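You operate a simulated robot arm through the tools that you are given. There is no shell and no other tool.

You are at the controls of a simulated robot arm. One attempt, no reset.

Task
Picture weak, sound muted: tune the aerial and get the WEATHER channel going with sound.
Fine: Turn the aerial knob till all four green bars show, then find the channel. Use the remote where it lies: mute off, 5 white bars of sound at the foot of the screen. Leave the set on.

The check looks at the end state, three seconds after you hand in, the way a careful person would. Anything else that was tipped, shoved, dropped, spilled or broken makes it a failure.

Robot
A 7-joint arm with a three-finger gripper, fixed in place. Base frame: the origin is on the floor under the middle of its stand, x ahead of it, y to its left, z up. Units: m, degrees, N and s.
It reaches about 1.342 m from its shoulder. Its first joint turns from -166.0 to 166.0 degrees. Payload 2.69 kg.
The tool frame sits at the grasp point between the pads (the TCP): z along the fingers, y along the line on which they close. The tips reach 0.03 m beyond it. The gripper opens to 0.128 m; its body begins 0.117 m behind the TCP.
Orientation is that of the tool frame in the base frame, as a unit quaternion [x, y, z, w]. With the fingers straight down and closing along the base's y, the tool's x points along the base's -x, its y along +y and its z along -z.

Tools
- The arm moves only by the tool send_rows. Its arguments are lists of equal length, an entry for each row: "delta_pos": the shift along the base's x, y, z in m, a list of three; "rot": the turn, a rotation vector about the base's x, y, z in degrees, a list of three. In form: {"delta_pos": [[dx, dy, dz], ...], "rot": [[rx, ry, rz], ...]}. A call has 1 to 20 rows; each row shifts and turns the commanded pose from where the row before left it. "hand" is the closure, from 0 (fully open) to 1 (shut), set as the call begins (left out, the last holds). Each row takes 0.2 s and may step no farther than 0.05 m and 8.6 degrees from the row before; otherwise, or with a gripper value out of range, the whole call is refused. Where a pose cannot be reached the arm comes as near as it can. A force on the tool above 50 N (or 10 N above the force at the start of the call, whichever is more), or a blocked arm, ends the call early, and 0.2 s more pass. Each finger travels about 0.127 m/s and halts on what it meets, pressing with about 38 N; the grip force reading is that of the motor and also rises with nothing between the fingers. The clock runs only during rows and for 0.2 s after the last one: add rows that do not move to give the fingers time. The reply holds the time, the measured pose of the TCP, the force on the tool along the base axes, the opening and the grip force, in the units named above and with some noise, with the torque about the TCP (base axes, N m) and any sound that the robot's microphone picked up.
- Cameras (640 x 400 px; columns grow to the right, rows downward): "scene" is fixed at [0.3994, -0.4996, 1.4026]; the picture's right is [0.89, -0.46, 0.00], its down [-0.24, -0.46, -0.85] and it looks along [0.39, 0.76, -0.52] (base axes); focal length 311 px, centre (320, 200). "wrist" rides on the gripper at [0.058, 0.054, -0.131] in the tool frame; the picture's right is [-0.68, 0.74, 0.00], its down [-0.62, -0.57, -0.55] and it looks along [-0.40, -0.37, 0.84] (tool axes); focal length 234 px, centre (320, 200). There is no depth. A picture from a camera that has moved, and an enlarged one, comes with that camera's place and axes in the base frame and with its lens.
- grab_frame(camera): a new picture of that camera. No time passes.
- raise_lower(by): moves the trunk up (or, below 0, down) by that many m; the arm rides with it, the base frame stays. It gives what a move gives, with no picture.
- inspect(camera, box): a new picture of the part [left, top, right, bottom] of that camera's present view, enlarged. No time passes.
- hand_in(): hands the job in; it is judged then, once.

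Places have to be worked out from the pictures, the camera data and where the tool is seen. Open the gripper and draw the arm clear of the work before you hand the job in, unless the task says otherwise.

The tools are called after "Emit:" as name(argument=value, ...) on one line, values as JSON. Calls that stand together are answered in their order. send_rows: Moves the arm, as the interface text tells. Its arguments: {"type":"object","properties":{"delta_pos":{"type":"array","items":{"type":"array","items":{"type":"number"}}},"rot":{"type":"array","items":{"type":"array","items":{"type":"number"}}},"hand":{"type":"number"}},"required":["delta_pos","rot"]} The other tools are called the same way: raise_lower (by) moves the trunk up or down; grab_frame (camera) takes a picture; inspect (camera, box) takes an enlarged picture of a part of a camera's view; hand_in () hands the job in.

At the start:

```text
t: 0.0
position: [0.5755, 0.1372, 1.1362]
tool_rot: [0.0, 1.0, -0.001, 0.001]
ft_force: [0.2, 0.5, 0.4]
moment: [0.0, 0.03, 0.03]
finger_gap: 0.1281
grip_force: 0.1
trunk travel left (down, up): [-0.15, 0.2]
```

scene: 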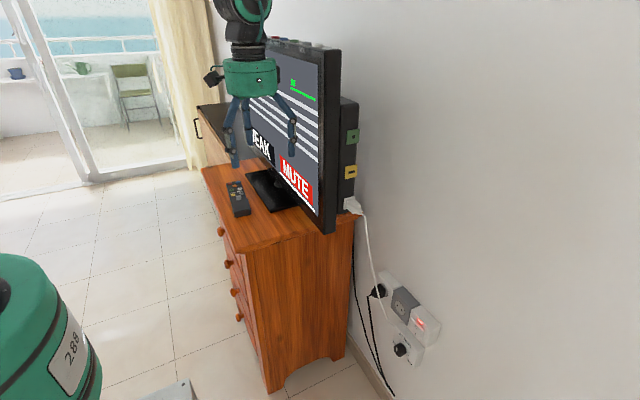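
wrist: 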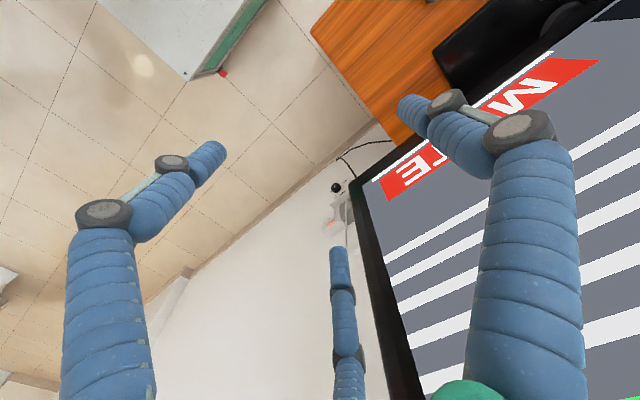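

I'll start by looking at the set, the remote and the set's buttons close up.

Emit:
inspect(camera="scene", box=[200, 20, 380, 140])

Emit:
inspect(camera="scene", box=[200, 150, 300, 220])

Emit:
inspect(camera="scene", box=[310, 110, 390, 220])

Emit:
inspect(camera="scene", box=[340, 260, 460, 380])

```text
3.33 times, centred on (290, 80) of scene
camera zoom: at [0.3994, -0.4996, 1.4026], right [0.89, -0.46, 0.0], down [-0.24, -0.46, -0.85], along [0.39, 0.76, -0.52], focal length 1038 px, centre (420, 600)
```

zoom: 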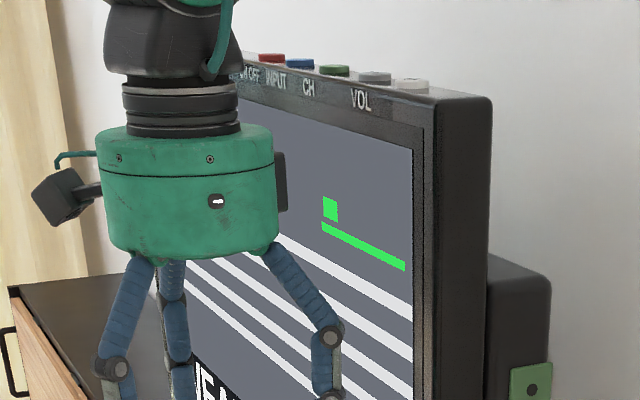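

```text
5.71 times, centred on (250, 185) of scene
camera zoom: at [0.3994, -0.4996, 1.4026], right [0.89, -0.46, 0.0], down [-0.24, -0.46, -0.85], along [0.39, 0.76, -0.52], focal length 1779 px, centre (720, 286)
```

zoom: 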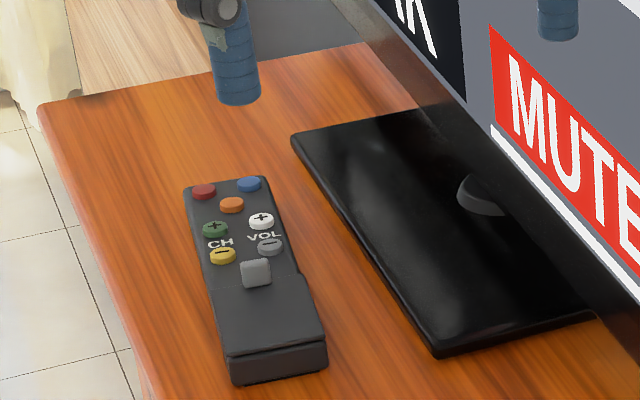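

```text
3.64 times, centred on (350, 165) of scene
camera zoom: at [0.3994, -0.4996, 1.4026], right [0.89, -0.46, 0.0], down [-0.24, -0.46, -0.85], along [0.39, 0.76, -0.52], focal length 1132 px, centre (211, 327)
```

zoom: 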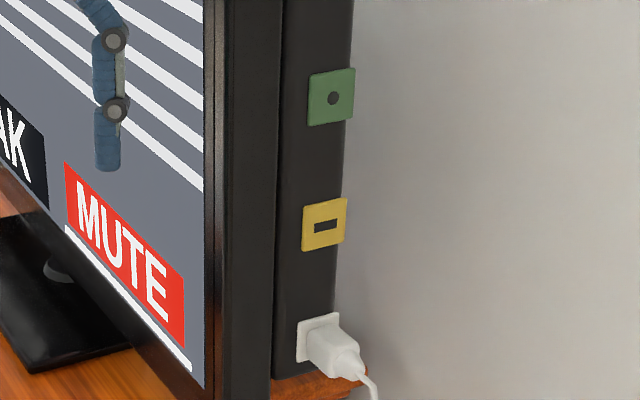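

```text
3.33 times, centred on (400, 320) of scene
camera zoom: at [0.3994, -0.4996, 1.4026], right [0.89, -0.46, 0.0], down [-0.24, -0.46, -0.85], along [0.39, 0.76, -0.52], focal length 1038 px, centre (53, -200)
```

zoom: 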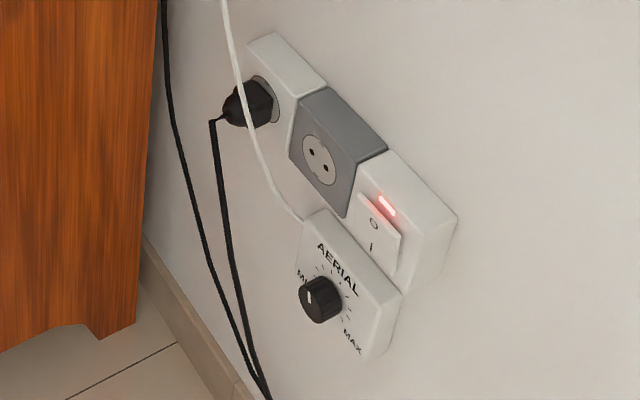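

The aerial knob sits on a box at the wall, low and to the right; the remote lies on the cabinet. I'll zoom into the wrist view to triangulate these.

Emit:
inspect(camera="wrist", box=[300, 120, 400, 260])

Emit:
inspect(camera="wrist", box=[300, 0, 640, 200])

Emit:
inspect(camera="scene", box=[370, 310, 430, 370])

```text
2.86 times, centred on (350, 190) of wrist
camera zoom: at [0.5148, 0.1905, 1.2682], right [0.68, 0.74, 0.0], down [0.62, -0.57, 0.55], along [0.4, -0.37, -0.84], focal length 669 px, centre (234, 229)
```

zoom: 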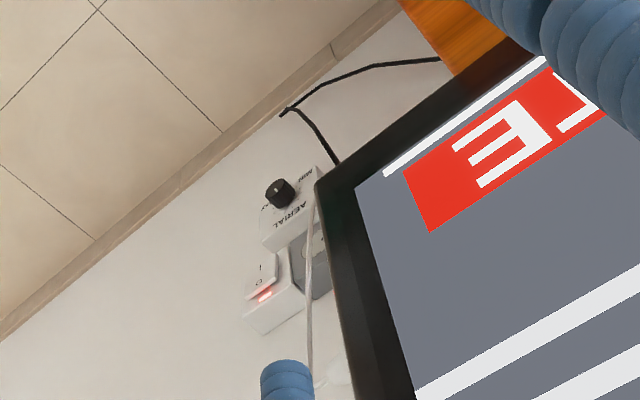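

```text
1.88 times, centred on (470, 100) of wrist
camera zoom: at [0.5148, 0.1905, 1.2682], right [0.68, 0.74, 0.0], down [0.62, -0.57, 0.55], along [0.4, -0.37, -0.84], focal length 441 px, centre (38, 388)
```

zoom: 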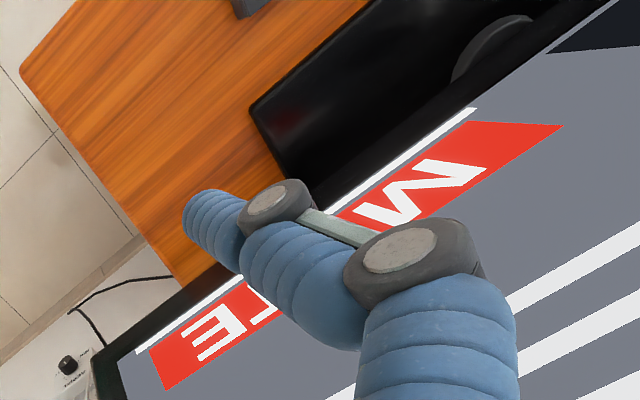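

```text
6.67 times, centred on (400, 340) of scene
camera zoom: at [0.3994, -0.4996, 1.4026], right [0.89, -0.46, 0.0], down [-0.24, -0.46, -0.85], along [0.39, 0.76, -0.52], focal length 2076 px, centre (-213, -733)
```

zoom: 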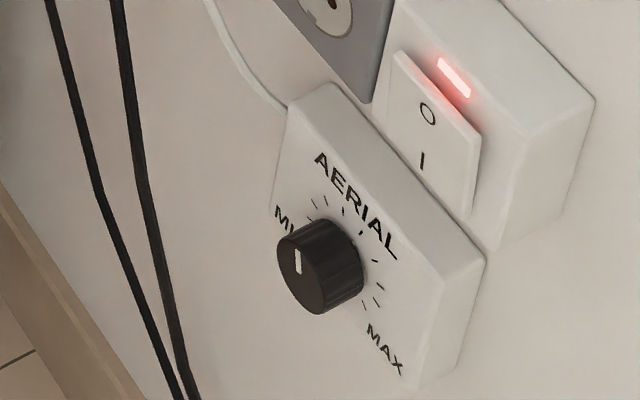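

The knob's front face triangulates to about [0.89, -0.08, 0.47]. The remote's top is at z ≈ 0.85, the TV's right edge at y ≈ 0.08 and the cabinet side at y ≈ 0.19. I'll back the hand away to the right of the TV before turning it to face the wall.

Emit:
send_rows(delta_pos=[[-0.02, -0.03, 0], [-0.02, -0.03, 0], [-0.01, -0.035, 0], [0, -0.035, 0], [0, -0.035, 0], [0, -0.035, 0], [0, -0.03, 0]], rot=[[0, 0, 0], [0, 0, 0], [0, 0, 0], [0, 0, 0], [0, 0, 0], [0, 0, 0], [0, 0, 0]])

```text
t: 1.6
position: [0.5259, -0.0941, 1.1374]
tool_rot: [0.001, 1.0, 0.0, 0.0]
ft_force: [0.1, -0.5, 0.8]
moment: [-0.01, -0.01, -0.01]
finger_gap: 0.1281
grip_force: 0.0
trunk travel left (down, up): [-0.15, 0.2]
```

Emit:
grab_frame(camera="scene")

Emit:
grab_frame(camera="wrist")

```text
taken
```

scene: 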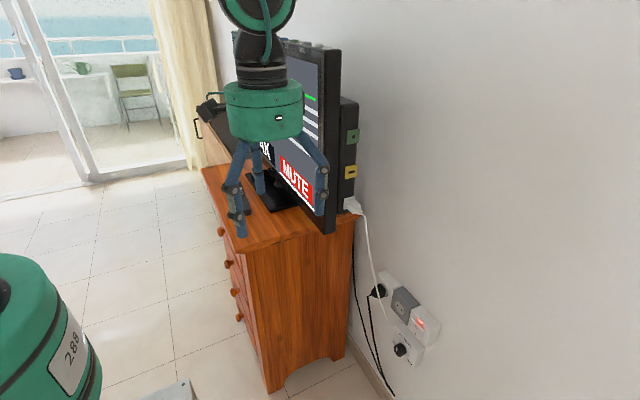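

```text
taken
camera wrist: at [0.4662, -0.0399, 1.2668], right [0.68, 0.74, 0.0], down [0.62, -0.57, 0.55], along [0.4, -0.37, -0.84], focal length 234 px, centre (320, 200)
```

wrist: 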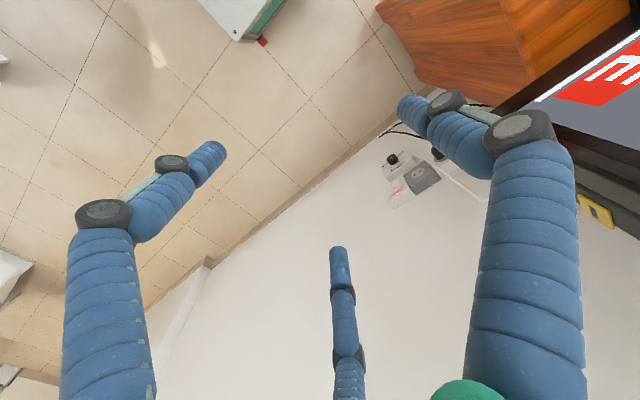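

The hand is clear. I'll close the fingers in free space, to see how the three tips come together, since I need this both for the knob and for pressing buttons.

Emit:
send_rows(delta_pos=[[0, 0, 0], [0, 0, 0], [0, 0, 0], [0, 0, 0], [0, 0, 0]], rot=[[0, 0, 0], [0, 0, 0], [0, 0, 0], [0, 0, 0], [0, 0, 0]], hand=1)

Emit:
grab_frame(camera="wrist")

Emit:
inspect(camera="scene", box=[200, 60, 360, 260])

```text
t: 2.8
position: [0.5263, -0.0938, 1.1362]
tool_rot: [-0.001, 1.0, -0.001, 0.0]
ft_force: [0.6, -0.1, -1.1]
moment: [0.0, 0.0, -0.03]
finger_gap: 0.0023
grip_force: 31.4
trunk travel left (down, up): [-0.15, 0.2]
```

```text
taken
camera wrist: at [0.4663, -0.0395, 1.2666], right [0.68, 0.74, 0.0], down [0.62, -0.57, 0.55], along [0.4, -0.37, -0.84], focal length 234 px, centre (320, 200)
```

wrist: 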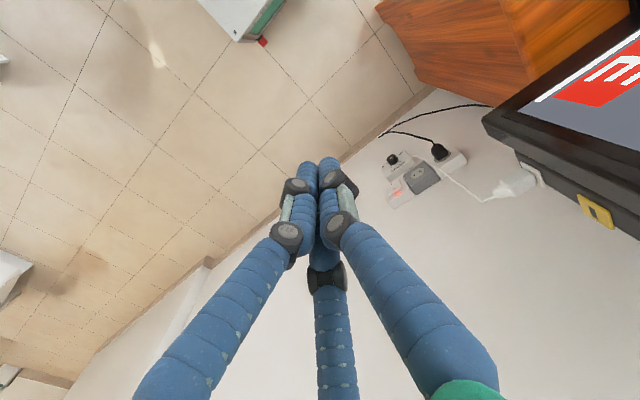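

```text
2.00 times, centred on (280, 160) of scene
camera zoom: at [0.3994, -0.4996, 1.4026], right [0.89, -0.46, 0.0], down [-0.24, -0.46, -0.85], along [0.39, 0.76, -0.52], focal length 623 px, centre (400, 280)
```

zoom: 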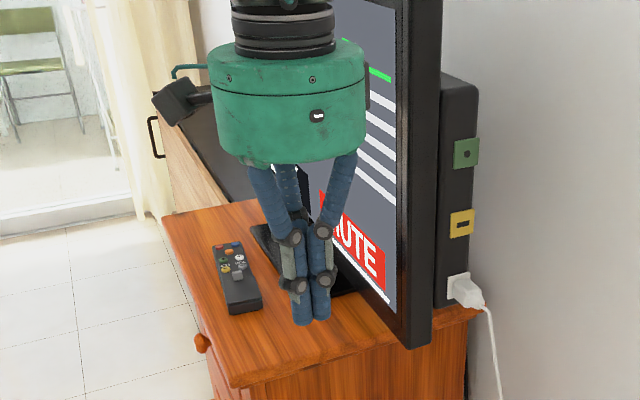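

The fingers close like a three-jaw chuck, which suits the knob. Now I'll swing the hand from pointing down to pointing at the wall while lowering it, clear of the TV.

Emit:
send_rows(delta_pos=[[0.0, 0, -0.03], [0.0, 0, -0.035], [0.0, 0, -0.035], [0.0, 0, -0.035], [0.0, 0, -0.035], [0.0, 0, -0.035]], rot=[[0, -7.5, 0], [0, -7.5, 0], [0, -7.5, 0], [0, -7.5, 0], [0, -7.5, 0], [0, -7.5, 0]], hand=0.3)

Emit:
grab_frame(camera="scene")

```text
t: 4.2
position: [0.5201, -0.0812, 0.9459]
tool_rot: [-0.019, 0.938, 0.017, 0.346]
ft_force: [2.4, -0.6, 5.0]
moment: [0.18, 0.57, 0.02]
finger_gap: 0.0897
grip_force: 0.2
out of reach, approached as far as the arm can: row 6
trunk travel left (down, up): [-0.15, 0.2]
```

```text
taken
```

scene: 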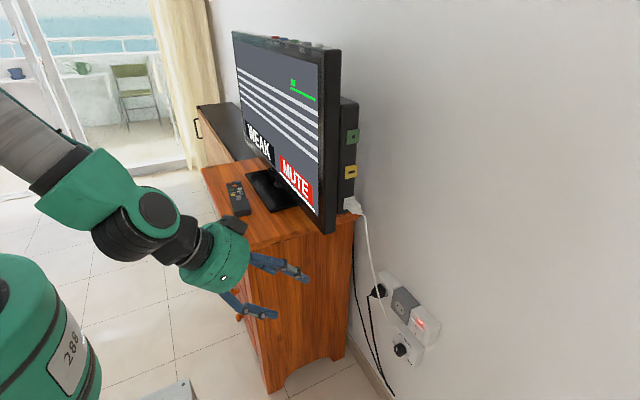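

The hand is at about 40° of tilt and the last row hit a folded-arm limit, so the arm needs more extension. I'll move forward and a little right of the TV's edge while going down.

Emit:
send_rows(delta_pos=[[0.03, -0.01, 0], [0.03, -0.01, -0.02], [0.03, -0.01, -0.03], [0.03, -0.01, -0.03], [0.02, 0, -0.03], [0.02, 0, -0.03]], rot=[[0, 0, 0], [0, 0, 0], [0, -4, 0], [0, -4, 0], [0, -4, 0], [0, -4, 0]])

Emit:
grab_frame(camera="scene")

```text
t: 5.6
position: [0.6826, -0.1222, 0.8073]
tool_rot: [-0.009, 0.878, 0.018, 0.478]
ft_force: [-0.3, -0.1, 0.7]
moment: [-0.01, 0.06, 0.0]
finger_gap: 0.0897
grip_force: 0.1
trunk travel left (down, up): [-0.15, 0.2]
```

```text
taken
```

scene: 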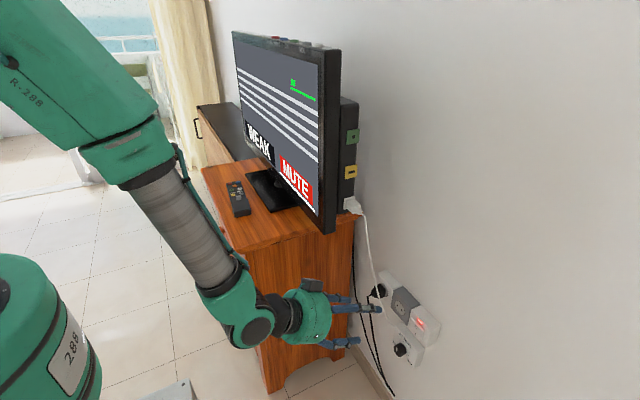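

Good: the arm is more extended now and tracking. I continue down to the knob's height while finishing the tilt to horizontal.

Emit:
send_rows(delta_pos=[[0.0, 0, -0.035], [0.0, 0, -0.035], [0.0, 0.0, -0.035], [0.0, 0.0, -0.035], [0.0, 0.01, -0.035], [0.0, 0.01, -0.035], [0, 0.01, -0.035], [0, 0.01, -0.035], [0, 0, -0.03]], rot=[[0, -3.2, 0], [0, -3.2, 0], [0, -3.2, 0], [0, -3.2, 0], [0, -3.2, 0], [0, -3.2, 0], [0, -3.2, 0], [0, -3.2, 0], [0, -3.2, 0]])

Emit:
grab_frame(camera="scene")

Emit:
grab_frame(camera="wrist")

```text
t: 7.6
position: [0.7227, -0.1369, 0.6119]
tool_rot: [-0.002, 0.758, 0.051, 0.65]
ft_force: [-0.9, -0.1, 0.4]
moment: [0.01, 0.05, -0.02]
finger_gap: 0.0893
grip_force: 0.1
out of reach, approached as far as the arm can: row 2, 3, 4, 5, 6, 7, 8, 9
trunk travel left (down, up): [-0.15, 0.2]
```

```text
taken
```

scene: 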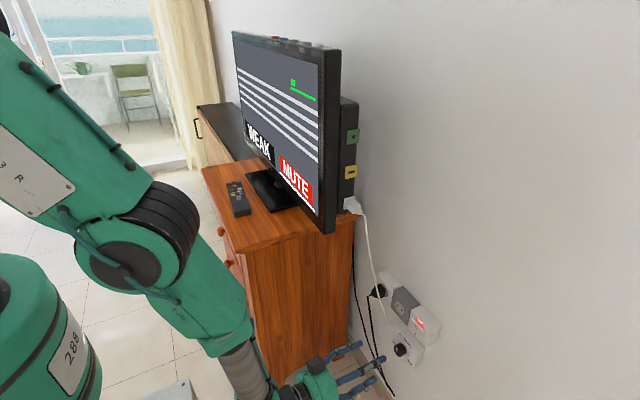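

```text
taken
camera wrist: at [0.5786, -0.0886, 0.5789], right [0.06, 0.69, 0.72], down [-0.41, -0.64, 0.65], along [0.91, -0.33, 0.24], focal length 234 px, centre (320, 200)
```

wrist: 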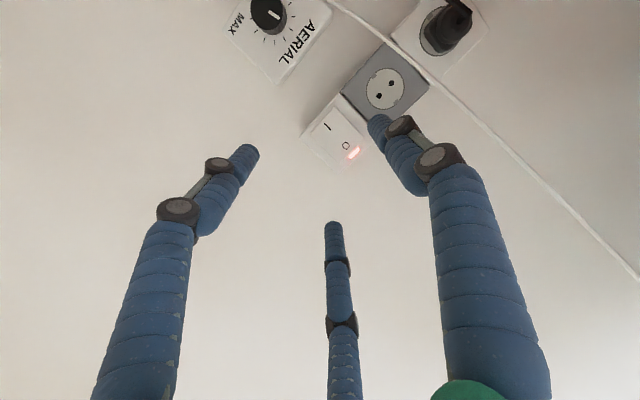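

The arm bottoms out at z ≈ 0.61 with the wrist at its limit; the wrist view confirms the knob at about [0.89, -0.083, 0.468]. The space below the hand is free, so I'll lower the trunk by 0.14.

Emit:
raise_lower(by=-0.14)

Emit:
grab_frame(camera="wrist")

Emit:
grab_frame(camera="scene")

```text
t: 9.3
position: [0.7211, -0.1371, 0.4712]
tool_rot: [0.0, 0.759, 0.05, 0.649]
ft_force: [-0.5, 1.2, -0.2]
moment: [-0.01, -0.02, -0.03]
finger_gap: 0.0898
grip_force: 0.0
trunk travel left (down, up): [-0.01, 0.34]
```

```text
taken
camera wrist: at [0.5786, -0.0889, 0.4389], right [0.06, 0.69, 0.72], down [-0.41, -0.64, 0.65], along [0.91, -0.33, 0.24], focal length 234 px, centre (320, 200)
```

wrist: 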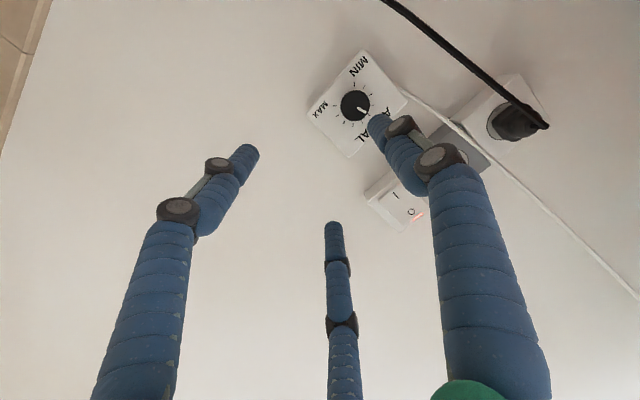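

```text
taken
```

scene: 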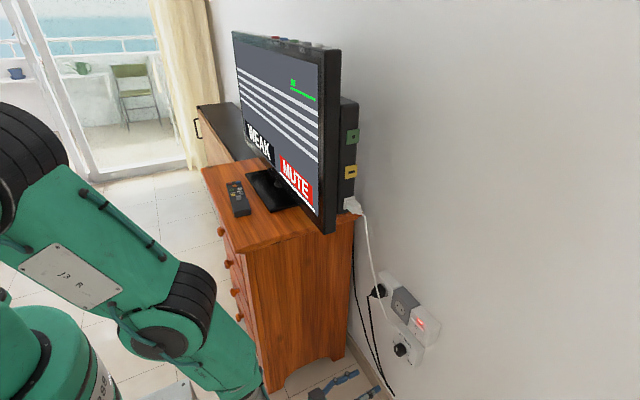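

Now the hand is level with the knob and the wrist camera sees it. I'll zoom in to read the knob's pointer and its position.

Emit:
inspect(camera="wrist", box=[300, 40, 420, 170])

Emit:
inspect(camera="scene", box=[230, 30, 340, 130])

Emit:
inspect(camera="scene", box=[300, 300, 440, 400])

```text
3.08 times, centred on (360, 105) of wrist
camera zoom: at [0.5786, -0.0889, 0.4389], right [0.06, 0.69, 0.72], down [-0.41, -0.64, 0.65], along [0.91, -0.33, 0.24], focal length 720 px, centre (197, 492)
```

zoom: 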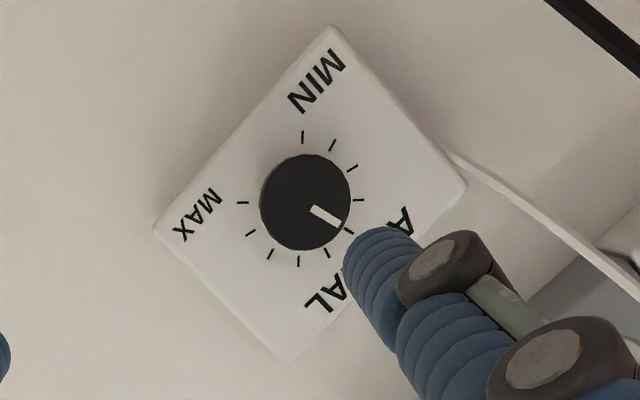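

```text
4.00 times, centred on (285, 80) of scene
camera zoom: at [0.3994, -0.4996, 1.4026], right [0.89, -0.46, 0.0], down [-0.24, -0.46, -0.85], along [0.39, 0.76, -0.52], focal length 1246 px, centre (460, 680)
```

zoom: 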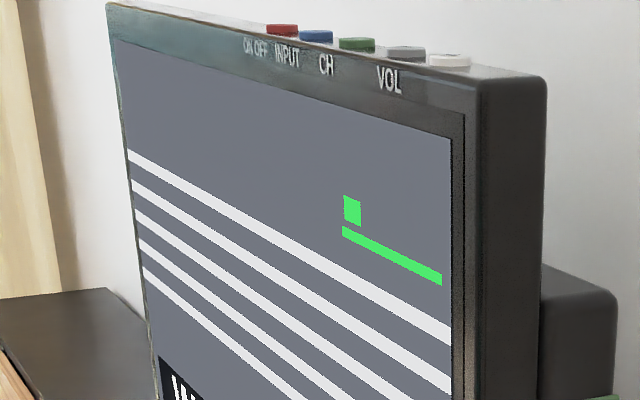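

```text
4.00 times, centred on (370, 350) of scene
camera zoom: at [0.3994, -0.4996, 1.4026], right [0.89, -0.46, 0.0], down [-0.24, -0.46, -0.85], along [0.39, 0.76, -0.52], focal length 1246 px, centre (120, -400)
```

zoom: 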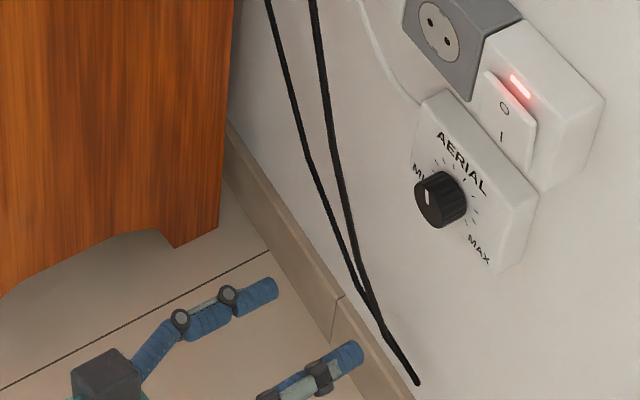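

The pointer sits roughly mid-scale (a bit left of straight up) on a 270° MIN–MAX dial, the knob is about 38 mm across, and one bar shows on the screen. I'll square the hand to the wall (tool z along +x) and line it up in front of the knob at x = 0.80.

Emit:
send_rows(delta_pos=[[0.02, 0.0143, -0.0015], [0.02, 0.0143, -0.0015], [0.02, 0.0143, -0.0015], [0.019, 0.0143, -0.0015], [0, 0, 0]], rot=[[-1, -2.25, -1], [-1, -2.25, -1], [-1, -2.25, -1], [-1, -2.2, -1], [0, 0, 0]], hand=0.3)

Emit:
grab_frame(camera="wrist")

Emit:
grab_frame(camera="scene")

```text
t: 10.5
position: [0.7483, -0.1178, 0.4899]
tool_rot: [0.005, 0.74, 0.046, 0.671]
ft_force: [-0.8, 0.9, 0.4]
moment: [-0.01, 0.03, -0.03]
finger_gap: 0.0896
grip_force: 0.0
out of reach, approached as far as the arm can: row 1, 2, 3, 4
trunk travel left (down, up): [-0.01, 0.34]
```

```text
taken
camera wrist: at [0.6086, -0.0678, 0.4492], right [0.03, 0.69, 0.73], down [-0.45, -0.64, 0.62], along [0.89, -0.35, 0.29], focal length 234 px, centre (320, 200)
```

wrist: 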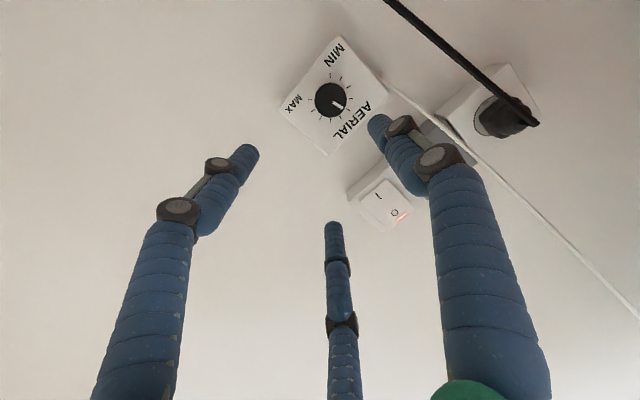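

```text
taken
```

scene: 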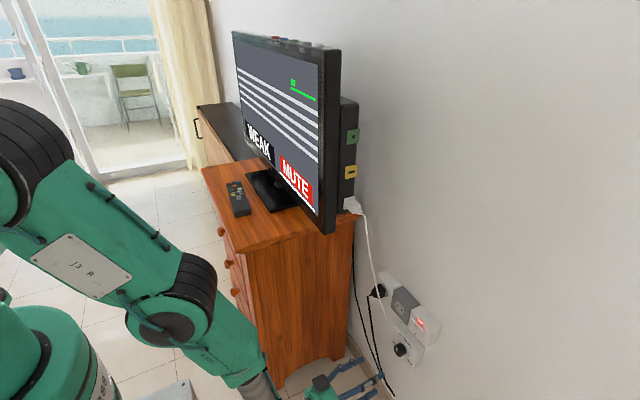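

The arm stops at about 84° of tilt: the wrist seems to be at a bend limit in this configuration. A sideways route (hand down → pointing right → swinging round to the wall) should use the wrist's free direction, so I first bring the hand back to pointing down, in the clear space right of the TV.

Emit:
send_rows(delta_pos=[[-0.0116, -0.003, 0.021], [-0.0116, -0.003, 0.021], [-0.0116, -0.003, 0.021], [-0.0116, -0.003, 0.021], [-0.0116, -0.003, 0.021], [-0.0116, -0.003, 0.021], [-0.0116, -0.003, 0.021], [-0.0116, -0.003, 0.021], [-0.0116, -0.003, 0.021], [-0.0116, -0.003, 0.021], [-0.0116, -0.003, 0.021]], rot=[[-0.52, 7.65, 0.05], [-0.52, 7.65, 0.05], [-0.52, 7.65, 0.05], [-0.52, 7.65, 0.05], [-0.52, 7.65, 0.05], [-0.52, 7.65, 0.05], [-0.52, 7.65, 0.05], [-0.52, 7.65, 0.05], [-0.52, 7.65, 0.05], [-0.52, 7.65, 0.05], [-0.52, 7.65, 0.05]])

Emit:
grab_frame(camera="scene")

```text
t: 12.9
position: [0.6439, -0.1377, 0.7017]
tool_rot: [0.0, 0.996, 0.027, 0.081]
ft_force: [6.8, -2.6, 3.2]
moment: [0.23, 0.9, 0.06]
finger_gap: 0.0899
grip_force: 0.1
out of reach, approached as far as the arm can: row 10, 11
trunk travel left (down, up): [-0.01, 0.34]
```

```text
taken
```

scene: 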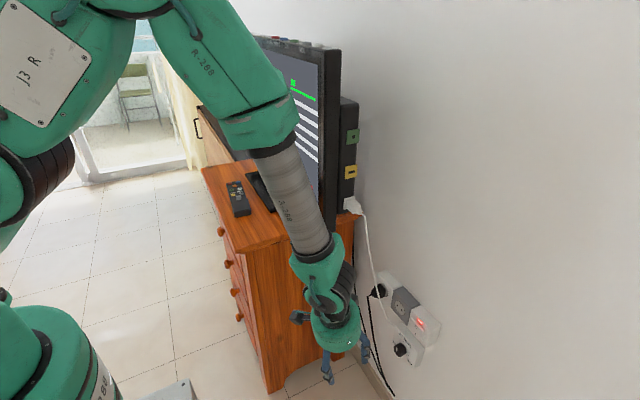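

The arm is quite folded here. I now try rolling the hand sideways, from pointing down towards pointing right (-y), pivoting around the wrist, and check that the arm follows.

Emit:
send_rows(delta_pos=[[0.005, -0.0357, 0.0026], [0.005, -0.0349, 0.0076], [0.005, -0.0335, 0.0125], [0.005, -0.0314, 0.0172], [0.005, -0.0286, 0.0215], [0.0, -0.0252, 0.0253]], rot=[[-8.2, 0, 0], [-8.2, 0, 0], [-8.2, 0, 0], [-8.2, 0, 0], [-8.2, 0, 0], [-8.2, 0, 0]])

Emit:
grab_frame(camera="scene")

```text
t: 14.3
position: [0.6705, -0.328, 0.79]
tool_rot: [-0.036, 0.917, -0.39, 0.075]
ft_force: [0.4, -0.6, 0.2]
moment: [-0.04, -0.02, -0.01]
finger_gap: 0.0896
grip_force: 0.2
trunk travel left (down, up): [-0.01, 0.34]
```

```text
taken
```

scene: 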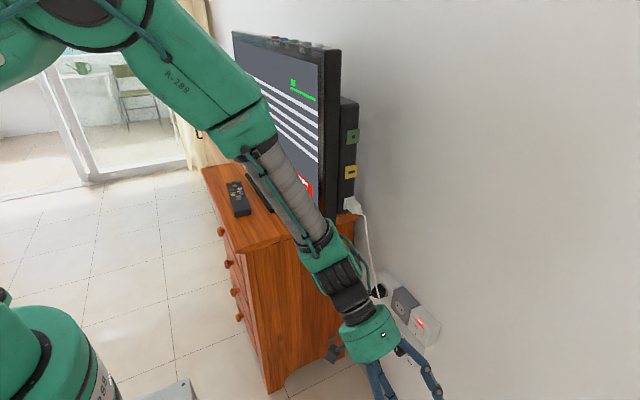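

It follows well: the hand now points right and down. I'll finish the roll to pointing right while letting the wrist sink.

Emit:
send_rows(delta_pos=[[0.0, -0.0214, 0.0], [0.0, -0.0171, 0.0], [0.0, -0.0124, 0.0], [0.0, -0.0075, 0.0], [0.0, 0.0, 0.0]], rot=[[-8.2, 0, 2], [-8.2, 0, 2], [-8.2, 0, 2], [-8.2, 0, 2], [-8.2, 0, 2]])

Emit:
grab_frame(camera="scene")

```text
t: 15.5
position: [0.6713, -0.3858, 0.7913]
tool_rot: [-0.138, 0.715, -0.679, 0.091]
ft_force: [0.6, -1.2, 1.4]
moment: [0.07, 0.01, -0.01]
finger_gap: 0.0897
grip_force: 0.0
trunk travel left (down, up): [-0.01, 0.34]
```

```text
taken
```

scene: 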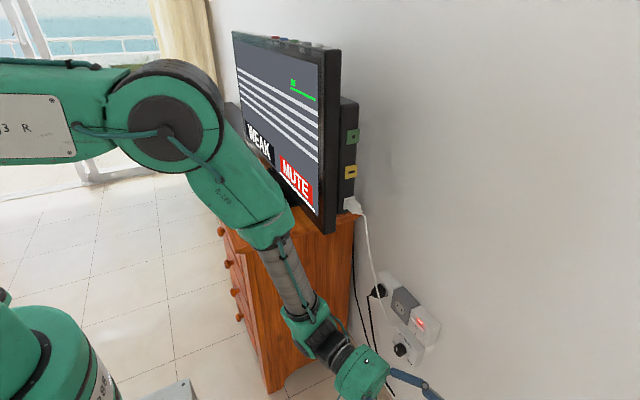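

The hand now points right and level. Next I yaw it round towards the wall, pivoting around the wrist while easing back and sinking, keeping well off the power strip.

Emit:
send_rows(delta_pos=[[0.0218, 0.0132, -0.02], [0.0197, 0.0175, -0.02], [0.017, 0.0214, -0.02], [0.0138, 0.0249, -0.02], [0.0102, 0.0279, -0.02]], rot=[[0, 0, 7.9], [0, 0, 7.9], [0, 0, 7.9], [0, 0, 7.9], [0, 0, 7.9]])

Emit:
grab_frame(camera="scene")

```text
t: 16.7
position: [0.7532, -0.2801, 0.6918]
tool_rot: [-0.372, 0.627, -0.608, 0.315]
ft_force: [0.4, 0.5, 0.4]
moment: [-0.05, 0.02, 0.0]
finger_gap: 0.0897
grip_force: 0.0
trunk travel left (down, up): [-0.01, 0.34]
```

```text
taken
```

scene: 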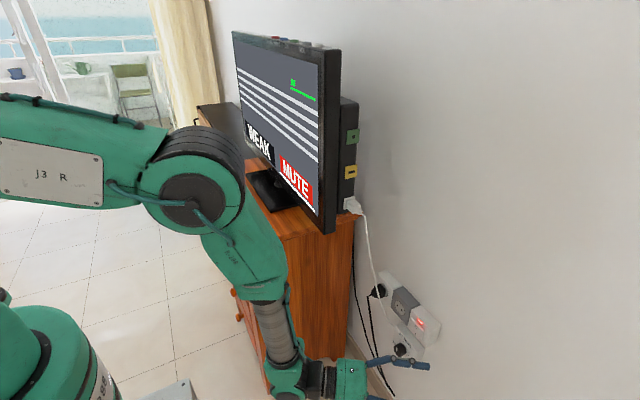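

Works well. I continue the yaw to face the wall and sink towards the knob's height.

Emit:
send_rows(delta_pos=[[0.0061, 0.0304, -0.03], [0.0018, 0.0324, -0.03], [-0.0028, 0.0337, -0.03], [-0.0074, 0.0344, -0.03], [0, 0.01, -0.03], [0, 0.01, -0.03]], rot=[[0, 0, 7.9], [0, 0, 7.9], [0, 0, 7.9], [0, 0, 7.9], [0, 0, 0], [0, 0, 0]])

Emit:
grab_frame(camera="scene")

Emit:
grab_frame(camera="wrist")

```text
t: 18.1
position: [0.7548, -0.2617, 0.6335]
tool_rot: [-0.372, 0.626, -0.609, 0.314]
ft_force: [-0.2, 0.4, 0.7]
moment: [0.03, 0.05, -0.02]
finger_gap: 0.0897
grip_force: 0.1
out of reach, approached as far as the arm can: row 1, 2, 3, 4
trunk travel left (down, up): [-0.01, 0.34]
```

```text
taken
```

scene: 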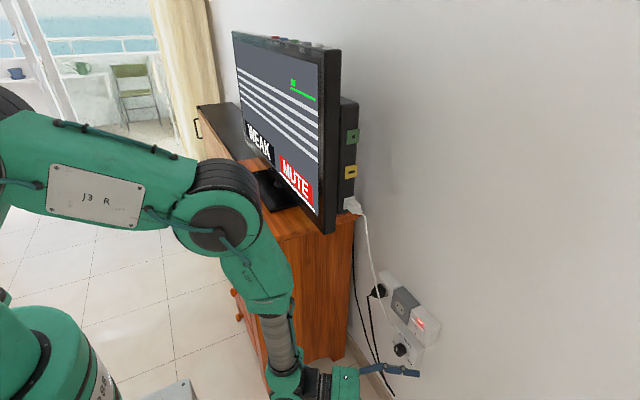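

```text
taken
camera wrist: at [0.6066, -0.2422, 0.5919], right [0.29, 0.56, -0.77], down [-0.09, 0.82, 0.56], along [0.95, -0.09, 0.3], focal length 234 px, centre (320, 200)
```

wrist: 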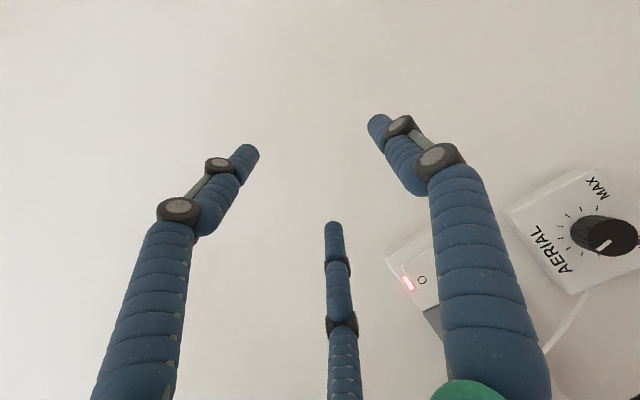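

The yaw stopped 32° short, so this route hits another joint limit. The first route got to within 6° of level, and moving farther forward should relax its limit. I'll swing back the way I came, up to a hand-down pose.

Emit:
send_rows(delta_pos=[[-0.0202, -0.0279, 0.02], [-0.0238, -0.0249, 0.02], [-0.027, -0.0214, 0.02], [-0.0297, -0.0175, 0.02], [-0.0318, -0.0132, 0.02], [0, 0.0024, 0.005], [0, 0.0075, 0.005], [0, 0.0124, 0.006], [0, 0.0171, 0.008], [0, 0.0214, 0.011], [0, 0.0252, 0.015], [0, 0.0286, 0.018], [0, 0.0314, 0.022], [0, 0.0335, 0.025], [0, 0.0349, 0.03], [0, 0.0357, 0.03]], rot=[[0, 0, -7.9], [0, 0, -7.9], [0, 0, -7.9], [0, 0, -7.9], [0, 0, -7.9], [8.1, 0, -1.7], [8.1, 0, -1.7], [8.1, 0, -1.7], [8.1, 0, -1.7], [8.1, 0, -1.7], [8.1, 0, -1.7], [8.1, 0, -1.7], [8.1, 0, -1.7], [8.1, 0, -1.7], [8.1, 0, -1.7], [8.1, 0, -1.7]])

Emit:
grab_frame(camera="scene")

```text
t: 21.5
position: [0.619, -0.1145, 0.908]
tool_rot: [0.072, 0.995, 0.012, 0.061]
ft_force: [0.3, -0.1, -0.3]
moment: [0.01, 0.0, -0.03]
finger_gap: 0.0898
grip_force: 0.0
trunk travel left (down, up): [-0.01, 0.34]
```

```text
taken
```

scene: 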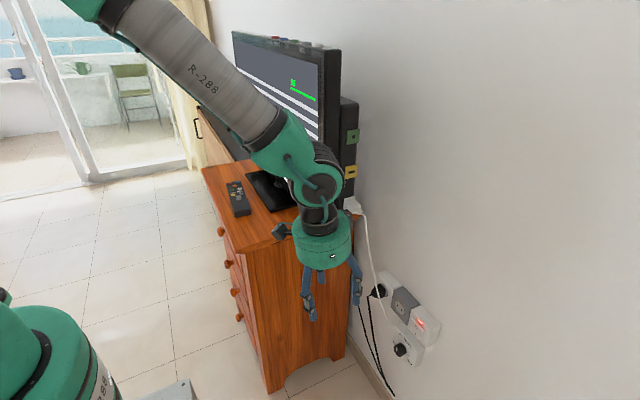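

The hand points down again with the wrist in its natural bend. Now I pitch it up towards the wall on a path with the wrist held farther forward (x ≈ 0.58), descending at the same time.

Emit:
send_rows(delta_pos=[[0.0242, 0.001, -0.0432], [0.0235, 0.001, -0.0406], [0.0227, 0.001, -0.0379], [0.0216, 0.001, -0.0356], [0.0202, 0.001, -0.0333], [0.0187, 0.001, -0.0311], [0.0168, 0.001, -0.0291]], rot=[[0, -5.93, 0], [0, -5.93, 0], [0, -5.93, 0], [0, -5.93, 0], [0, -5.93, 0], [0, -5.93, 0], [0, -5.93, 0]])

Emit:
grab_frame(camera="scene")

```text
t: 23.3
position: [0.7583, -0.0733, 0.6492]
tool_rot: [-0.045, 0.919, 0.05, 0.388]
ft_force: [-0.4, -0.7, 0.4]
moment: [0.03, 0.02, 0.03]
finger_gap: 0.0895
grip_force: 0.0
trunk travel left (down, up): [-0.01, 0.34]
stopped in row 7: the arm was blocked; the commanded pose is now the measured one
```

```text
taken
```

scene: 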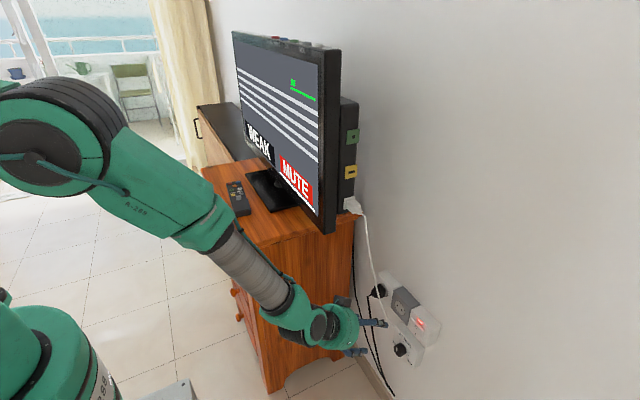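

The row was cut because the wrist was passing its straight-aligned point and lagged; there is no contact force. I continue slowly, with 3° per row, correcting the small yaw drift.

Emit:
send_rows(delta_pos=[[0.0081, -0.002, -0.0128], [0.0077, -0.002, -0.0123], [0.0071, -0.002, -0.0119], [0.0066, -0.002, -0.0115], [0.006, -0.002, -0.0112], [0.0055, -0.002, -0.0108], [0.0049, -0.002, -0.0105], [0.0043, -0.002, -0.0103]], rot=[[0, -2.95, -0.6], [0, -2.95, -0.6], [0, -2.95, -0.6], [0, -2.95, -0.6], [0, -2.95, -0.6], [0, -2.95, -0.6], [0, -2.95, -0.6], [0, -2.95, -0.6]])

Emit:
grab_frame(camera="scene")

```text
t: 25.1
position: [0.8061, -0.0884, 0.5634]
tool_rot: [-0.015, 0.821, 0.028, 0.57]
ft_force: [0.0, -0.5, 0.2]
moment: [0.0, 0.04, -0.01]
finger_gap: 0.0897
grip_force: 0.1
out of reach, approached as far as the arm can: row 8
trunk travel left (down, up): [-0.01, 0.34]
```

```text
taken
```

scene: 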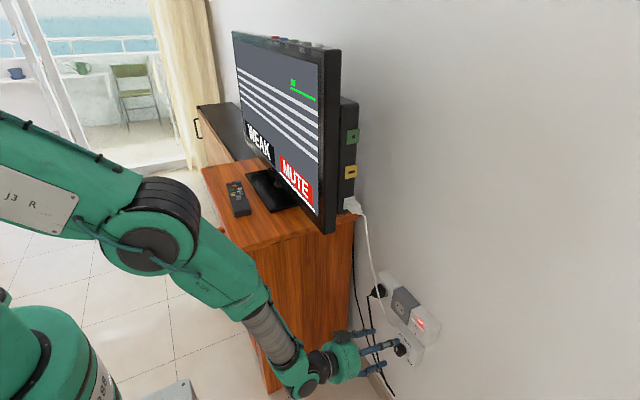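

At 70° of tilt now, hand level descending. I continue and see how far it goes from here.

Emit:
send_rows(delta_pos=[[0.003, 0, -0.012], [0.003, 0, -0.012], [0.003, 0, -0.012], [0.002, 0, -0.012], [0.002, 0, -0.012], [0.002, 0, -0.012], [0.001, 0, -0.01], [0.001, 0, -0.01]], rot=[[0, -2.5, -0.5], [0, -2.5, -0.5], [0, -2.5, -0.5], [0, -2.5, -0.5], [0, -2.5, -0.5], [0, -2.5, -0.5], [0, -2.5, -0.5], [0, -2.5, -0.5]])

Emit:
grab_frame(camera="scene")

Emit:
grab_frame(camera="wrist")

```text
t: 26.9
position: [0.7979, -0.1053, 0.5462]
tool_rot: [0.01, 0.741, 0.035, 0.67]
ft_force: [-0.9, 0.5, 0.7]
moment: [-0.04, 0.04, 0.01]
finger_gap: 0.0895
grip_force: 0.0
out of reach, approached as far as the arm can: row 1, 2, 3, 4, 5, 7, 8
trunk travel left (down, up): [-0.01, 0.34]
```

```text
taken
```

scene: 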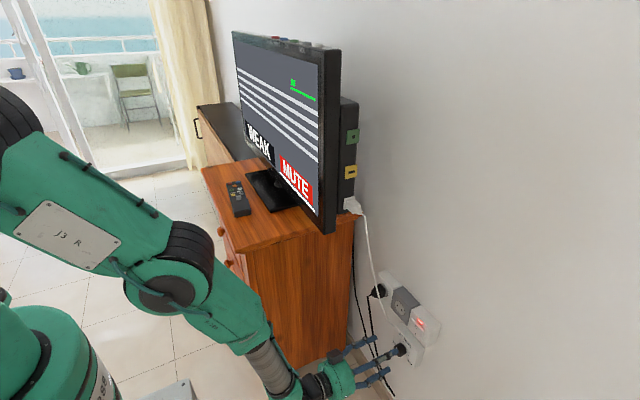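

```text
taken
camera wrist: at [0.6593, -0.0521, 0.5052], right [0.05, 0.69, 0.72], down [-0.47, -0.62, 0.63], along [0.88, -0.36, 0.29], focal length 234 px, centre (320, 200)
```

wrist: 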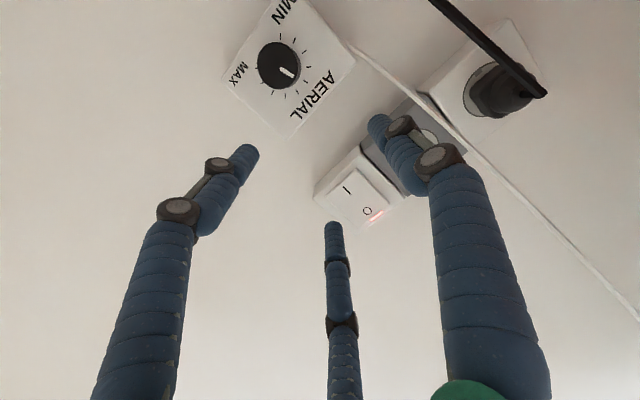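

The upper arm and forearm are now nearly in line, so it is plain reach downward that limits me, not the wrist. A hand pitched down about 15–20° should reach the knob; I'll get a precise fix on it first.

Emit:
inspect(camera="wrist", box=[220, 0, 360, 140])

Emit:
raise_lower(by=-0.01)

```text
2.86 times, centred on (290, 70) of wrist
camera zoom: at [0.6593, -0.0521, 0.5052], right [0.05, 0.69, 0.72], down [-0.47, -0.62, 0.63], along [0.88, -0.36, 0.29], focal length 669 px, centre (406, 571)
```

zoom: 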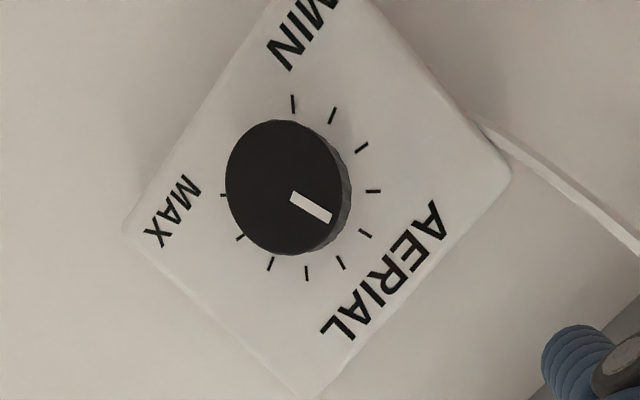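

```text
t: 27.4
position: [0.7975, -0.1054, 0.5371]
tool_rot: [0.011, 0.741, 0.034, 0.67]
ft_force: [0.8, -0.1, -0.5]
moment: [-0.01, -0.01, 0.0]
finger_gap: 0.0895
grip_force: 0.0
trunk travel left (down, up): [0.0, 0.35]
```

The knob face fixes at about [0.89, -0.08, 0.464], and its pointer sits 15° left of up (MIN at -135°, MAX at +135°). I ease the pitch down and move in front of the knob to test the reach.

Emit:
send_rows(delta_pos=[[0.0054, 0.0042, -0.008], [0.0054, 0.0042, -0.008], [0.0054, 0.0042, -0.008], [0.0054, 0.0042, -0.008], [0.0054, 0.0042, -0.008], [0.0054, 0.0042, -0.007]], rot=[[0, 2, -0.3], [0, 2, -0.3], [0, 2, -0.3], [0, 2, -0.3], [0, 2, -0.3], [0, 2, -0.3]])

Emit:
grab_frame(camera="wrist")

Emit:
grab_frame(camera="scene")

```text
t: 28.9
position: [0.8222, -0.1221, 0.4899]
tool_rot: [0.021, 0.808, 0.027, 0.589]
ft_force: [0.0, 0.4, 0.4]
moment: [-0.02, -0.02, -0.04]
finger_gap: 0.0897
grip_force: 0.1
out of reach, approached as far as the arm can: row 2, 3, 4, 5, 6
trunk travel left (down, up): [0.0, 0.35]
```

```text
taken
camera wrist: at [0.6781, -0.0674, 0.4772], right [0.21, 0.69, 0.69], down [-0.34, -0.61, 0.71], along [0.92, -0.38, 0.1], focal length 234 px, centre (320, 200)
```

wrist: 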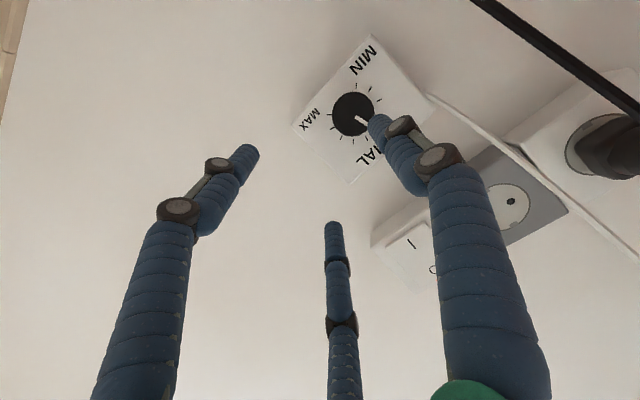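

```text
taken
```

scene: 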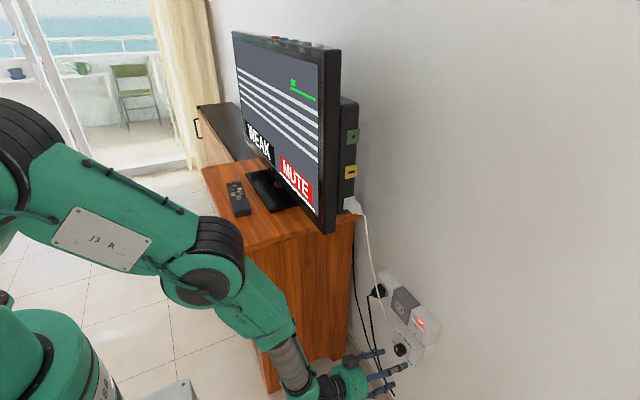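

The hand is now 18° below level at the right height but 4 cm too far right. I probe whether a plain leftward move is reachable.

Emit:
send_rows(delta_pos=[[0.0, 0.014, 0.0], [0.0, 0.014, 0.0], [0.0, 0.014, 0.0]], rot=[[0, 0, 0], [0, 0, 0], [0, 0, 0]])

```text
t: 29.6
position: [0.8126, -0.1161, 0.4891]
tool_rot: [0.018, 0.808, 0.029, 0.589]
ft_force: [0.3, 0.6, -0.1]
moment: [-0.01, 0.0, -0.02]
finger_gap: 0.0896
grip_force: 0.0
out of reach, approached as far as the arm can: row 1, 2, 3
trunk travel left (down, up): [0.0, 0.35]
```

Moving left pulled the hand back in x, so I'm at the edge of reach. I try the same leftward move while rising slightly, to free the elbow from its straight position.

Emit:
send_rows(delta_pos=[[-0.01, 0.0, 0.015], [-0.005, 0.012, 0.01], [0.0, 0.012, 0.0], [0.0, 0.012, 0.0]], rot=[[0, 0, 0], [0, 0, 0], [0, 0, 0], [0, 0, 0]])

```text
t: 30.6
position: [0.7899, -0.1126, 0.5151]
tool_rot: [0.02, 0.808, 0.027, 0.589]
ft_force: [-0.5, 0.4, -0.1]
moment: [-0.01, -0.01, -0.02]
finger_gap: 0.0894
grip_force: 0.1
out of reach, approached as far as the arm can: row 2, 3, 4
trunk travel left (down, up): [0.0, 0.35]
```

Leftward motion with this heading is blocked by the wrist: the hand must point about 15–20° left of the arm's own plane. I'll accept a heading yawed about 9° to the left, which lets the hand come in line with the knob.

Emit:
send_rows(delta_pos=[[0.0, 0.004, 0.0], [0.0, 0.005, 0.0], [0.004, 0.005, -0.004], [0.006, 0.005, -0.006], [0.008, 0.002, -0.008]], rot=[[0, 0, 2.2], [0, 0, 2.2], [0, 0, 2.2], [0, 0, 2.2], [0, 0, 0]])

Emit:
grab_frame(camera="wrist")

```text
t: 31.9
position: [0.8087, -0.0933, 0.497]
tool_rot: [-0.036, 0.807, 0.068, 0.586]
ft_force: [-0.6, -0.1, -0.1]
moment: [0.02, 0.04, -0.01]
finger_gap: 0.0893
grip_force: 0.0
trunk travel left (down, up): [0.0, 0.35]
```

```text
taken
camera wrist: at [0.6583, -0.058, 0.4848], right [0.11, 0.71, 0.69], down [-0.25, -0.66, 0.71], along [0.96, -0.25, 0.1], focal length 234 px, centre (320, 200)
```

wrist: 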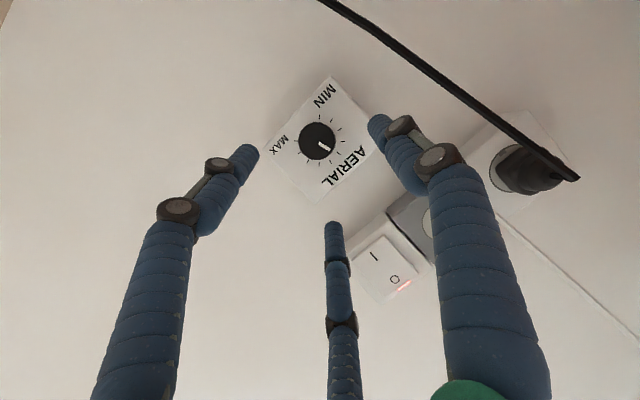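

That worked with no reach trouble: heading 9° left, pitch 18° down. Now I try to take out most of the pitch while lowering to the knob's height.

Emit:
send_rows(delta_pos=[[0.001, 0.0, -0.005], [0.001, 0.0, -0.005], [0.001, 0.0, -0.005], [0.001, 0.0, -0.005], [0.001, 0.0, -0.004]], rot=[[0, -2.4, 0], [0, -2.4, 0], [0, -2.4, 0], [0, -2.4, 0], [0, -2.4, 0]])

Emit:
grab_frame(camera="wrist")

Emit:
grab_frame(camera="scene")

```text
t: 33.0
position: [0.8127, -0.0917, 0.472]
tool_rot: [-0.043, 0.741, 0.063, 0.667]
ft_force: [0.3, -0.2, 0.0]
moment: [0.0, 0.04, -0.04]
finger_gap: 0.0896
grip_force: 0.0
trunk travel left (down, up): [0.0, 0.35]
```

```text
taken
camera wrist: at [0.6685, -0.0579, 0.4292], right [-0.04, 0.71, 0.7], down [-0.39, -0.66, 0.65], along [0.92, -0.25, 0.3], focal length 234 px, centre (320, 200)
```

wrist: 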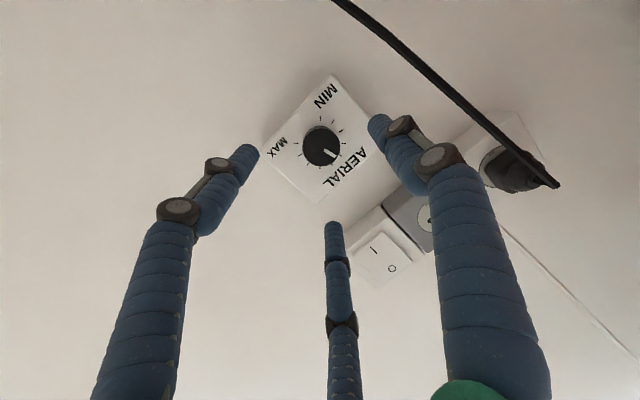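

```text
taken
```

scene: 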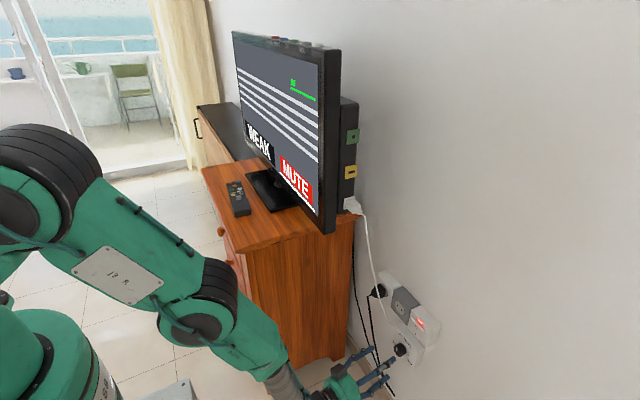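

The hand is now only about 10° off the knob's axis, and the knob refixes at [0.891, -0.079, 0.4635]. I level the last 6° and centre the hand on the knob's axis, still short of it.

Emit:
send_rows(delta_pos=[[0.0025, 0.001, -0.003], [0.0025, 0.001, -0.003], [0.0023, 0.0007, -0.0024]], rot=[[0, -2.0, -0.5], [0, -2.0, -0.6], [0, -1.8, -0.6]])

Emit:
inspect(camera="wrist", box=[200, 60, 440, 260])

Emit:
inspect(camera="scene", box=[320, 300, 440, 400])

```text
t: 33.9
position: [0.8194, -0.0905, 0.4648]
tool_rot: [-0.035, 0.707, 0.051, 0.705]
ft_force: [0.5, 0.2, 0.5]
moment: [0.03, 0.05, 0.03]
finger_gap: 0.0897
grip_force: 0.1
trunk travel left (down, up): [0.0, 0.35]
```

```text
2.00 times, centred on (320, 160) of wrist
camera zoom: at [0.6821, -0.0509, 0.4078], right [-0.09, 0.72, 0.69], down [-0.47, -0.64, 0.6], along [0.88, -0.27, 0.39], focal length 468 px, centre (320, 280)
```

zoom: 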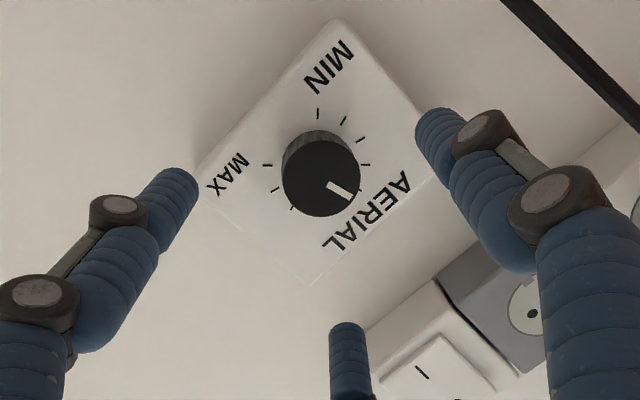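

```text
4.00 times, centred on (380, 350) of scene
camera zoom: at [0.3994, -0.4996, 1.4026], right [0.89, -0.46, 0.0], down [-0.24, -0.46, -0.85], along [0.39, 0.76, -0.52], focal length 1246 px, centre (80, -400)
```

zoom: 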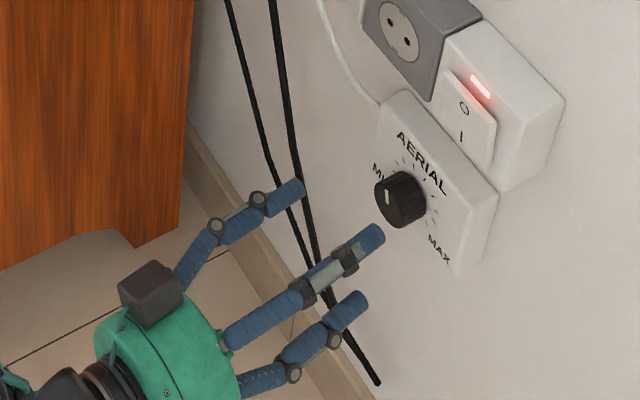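

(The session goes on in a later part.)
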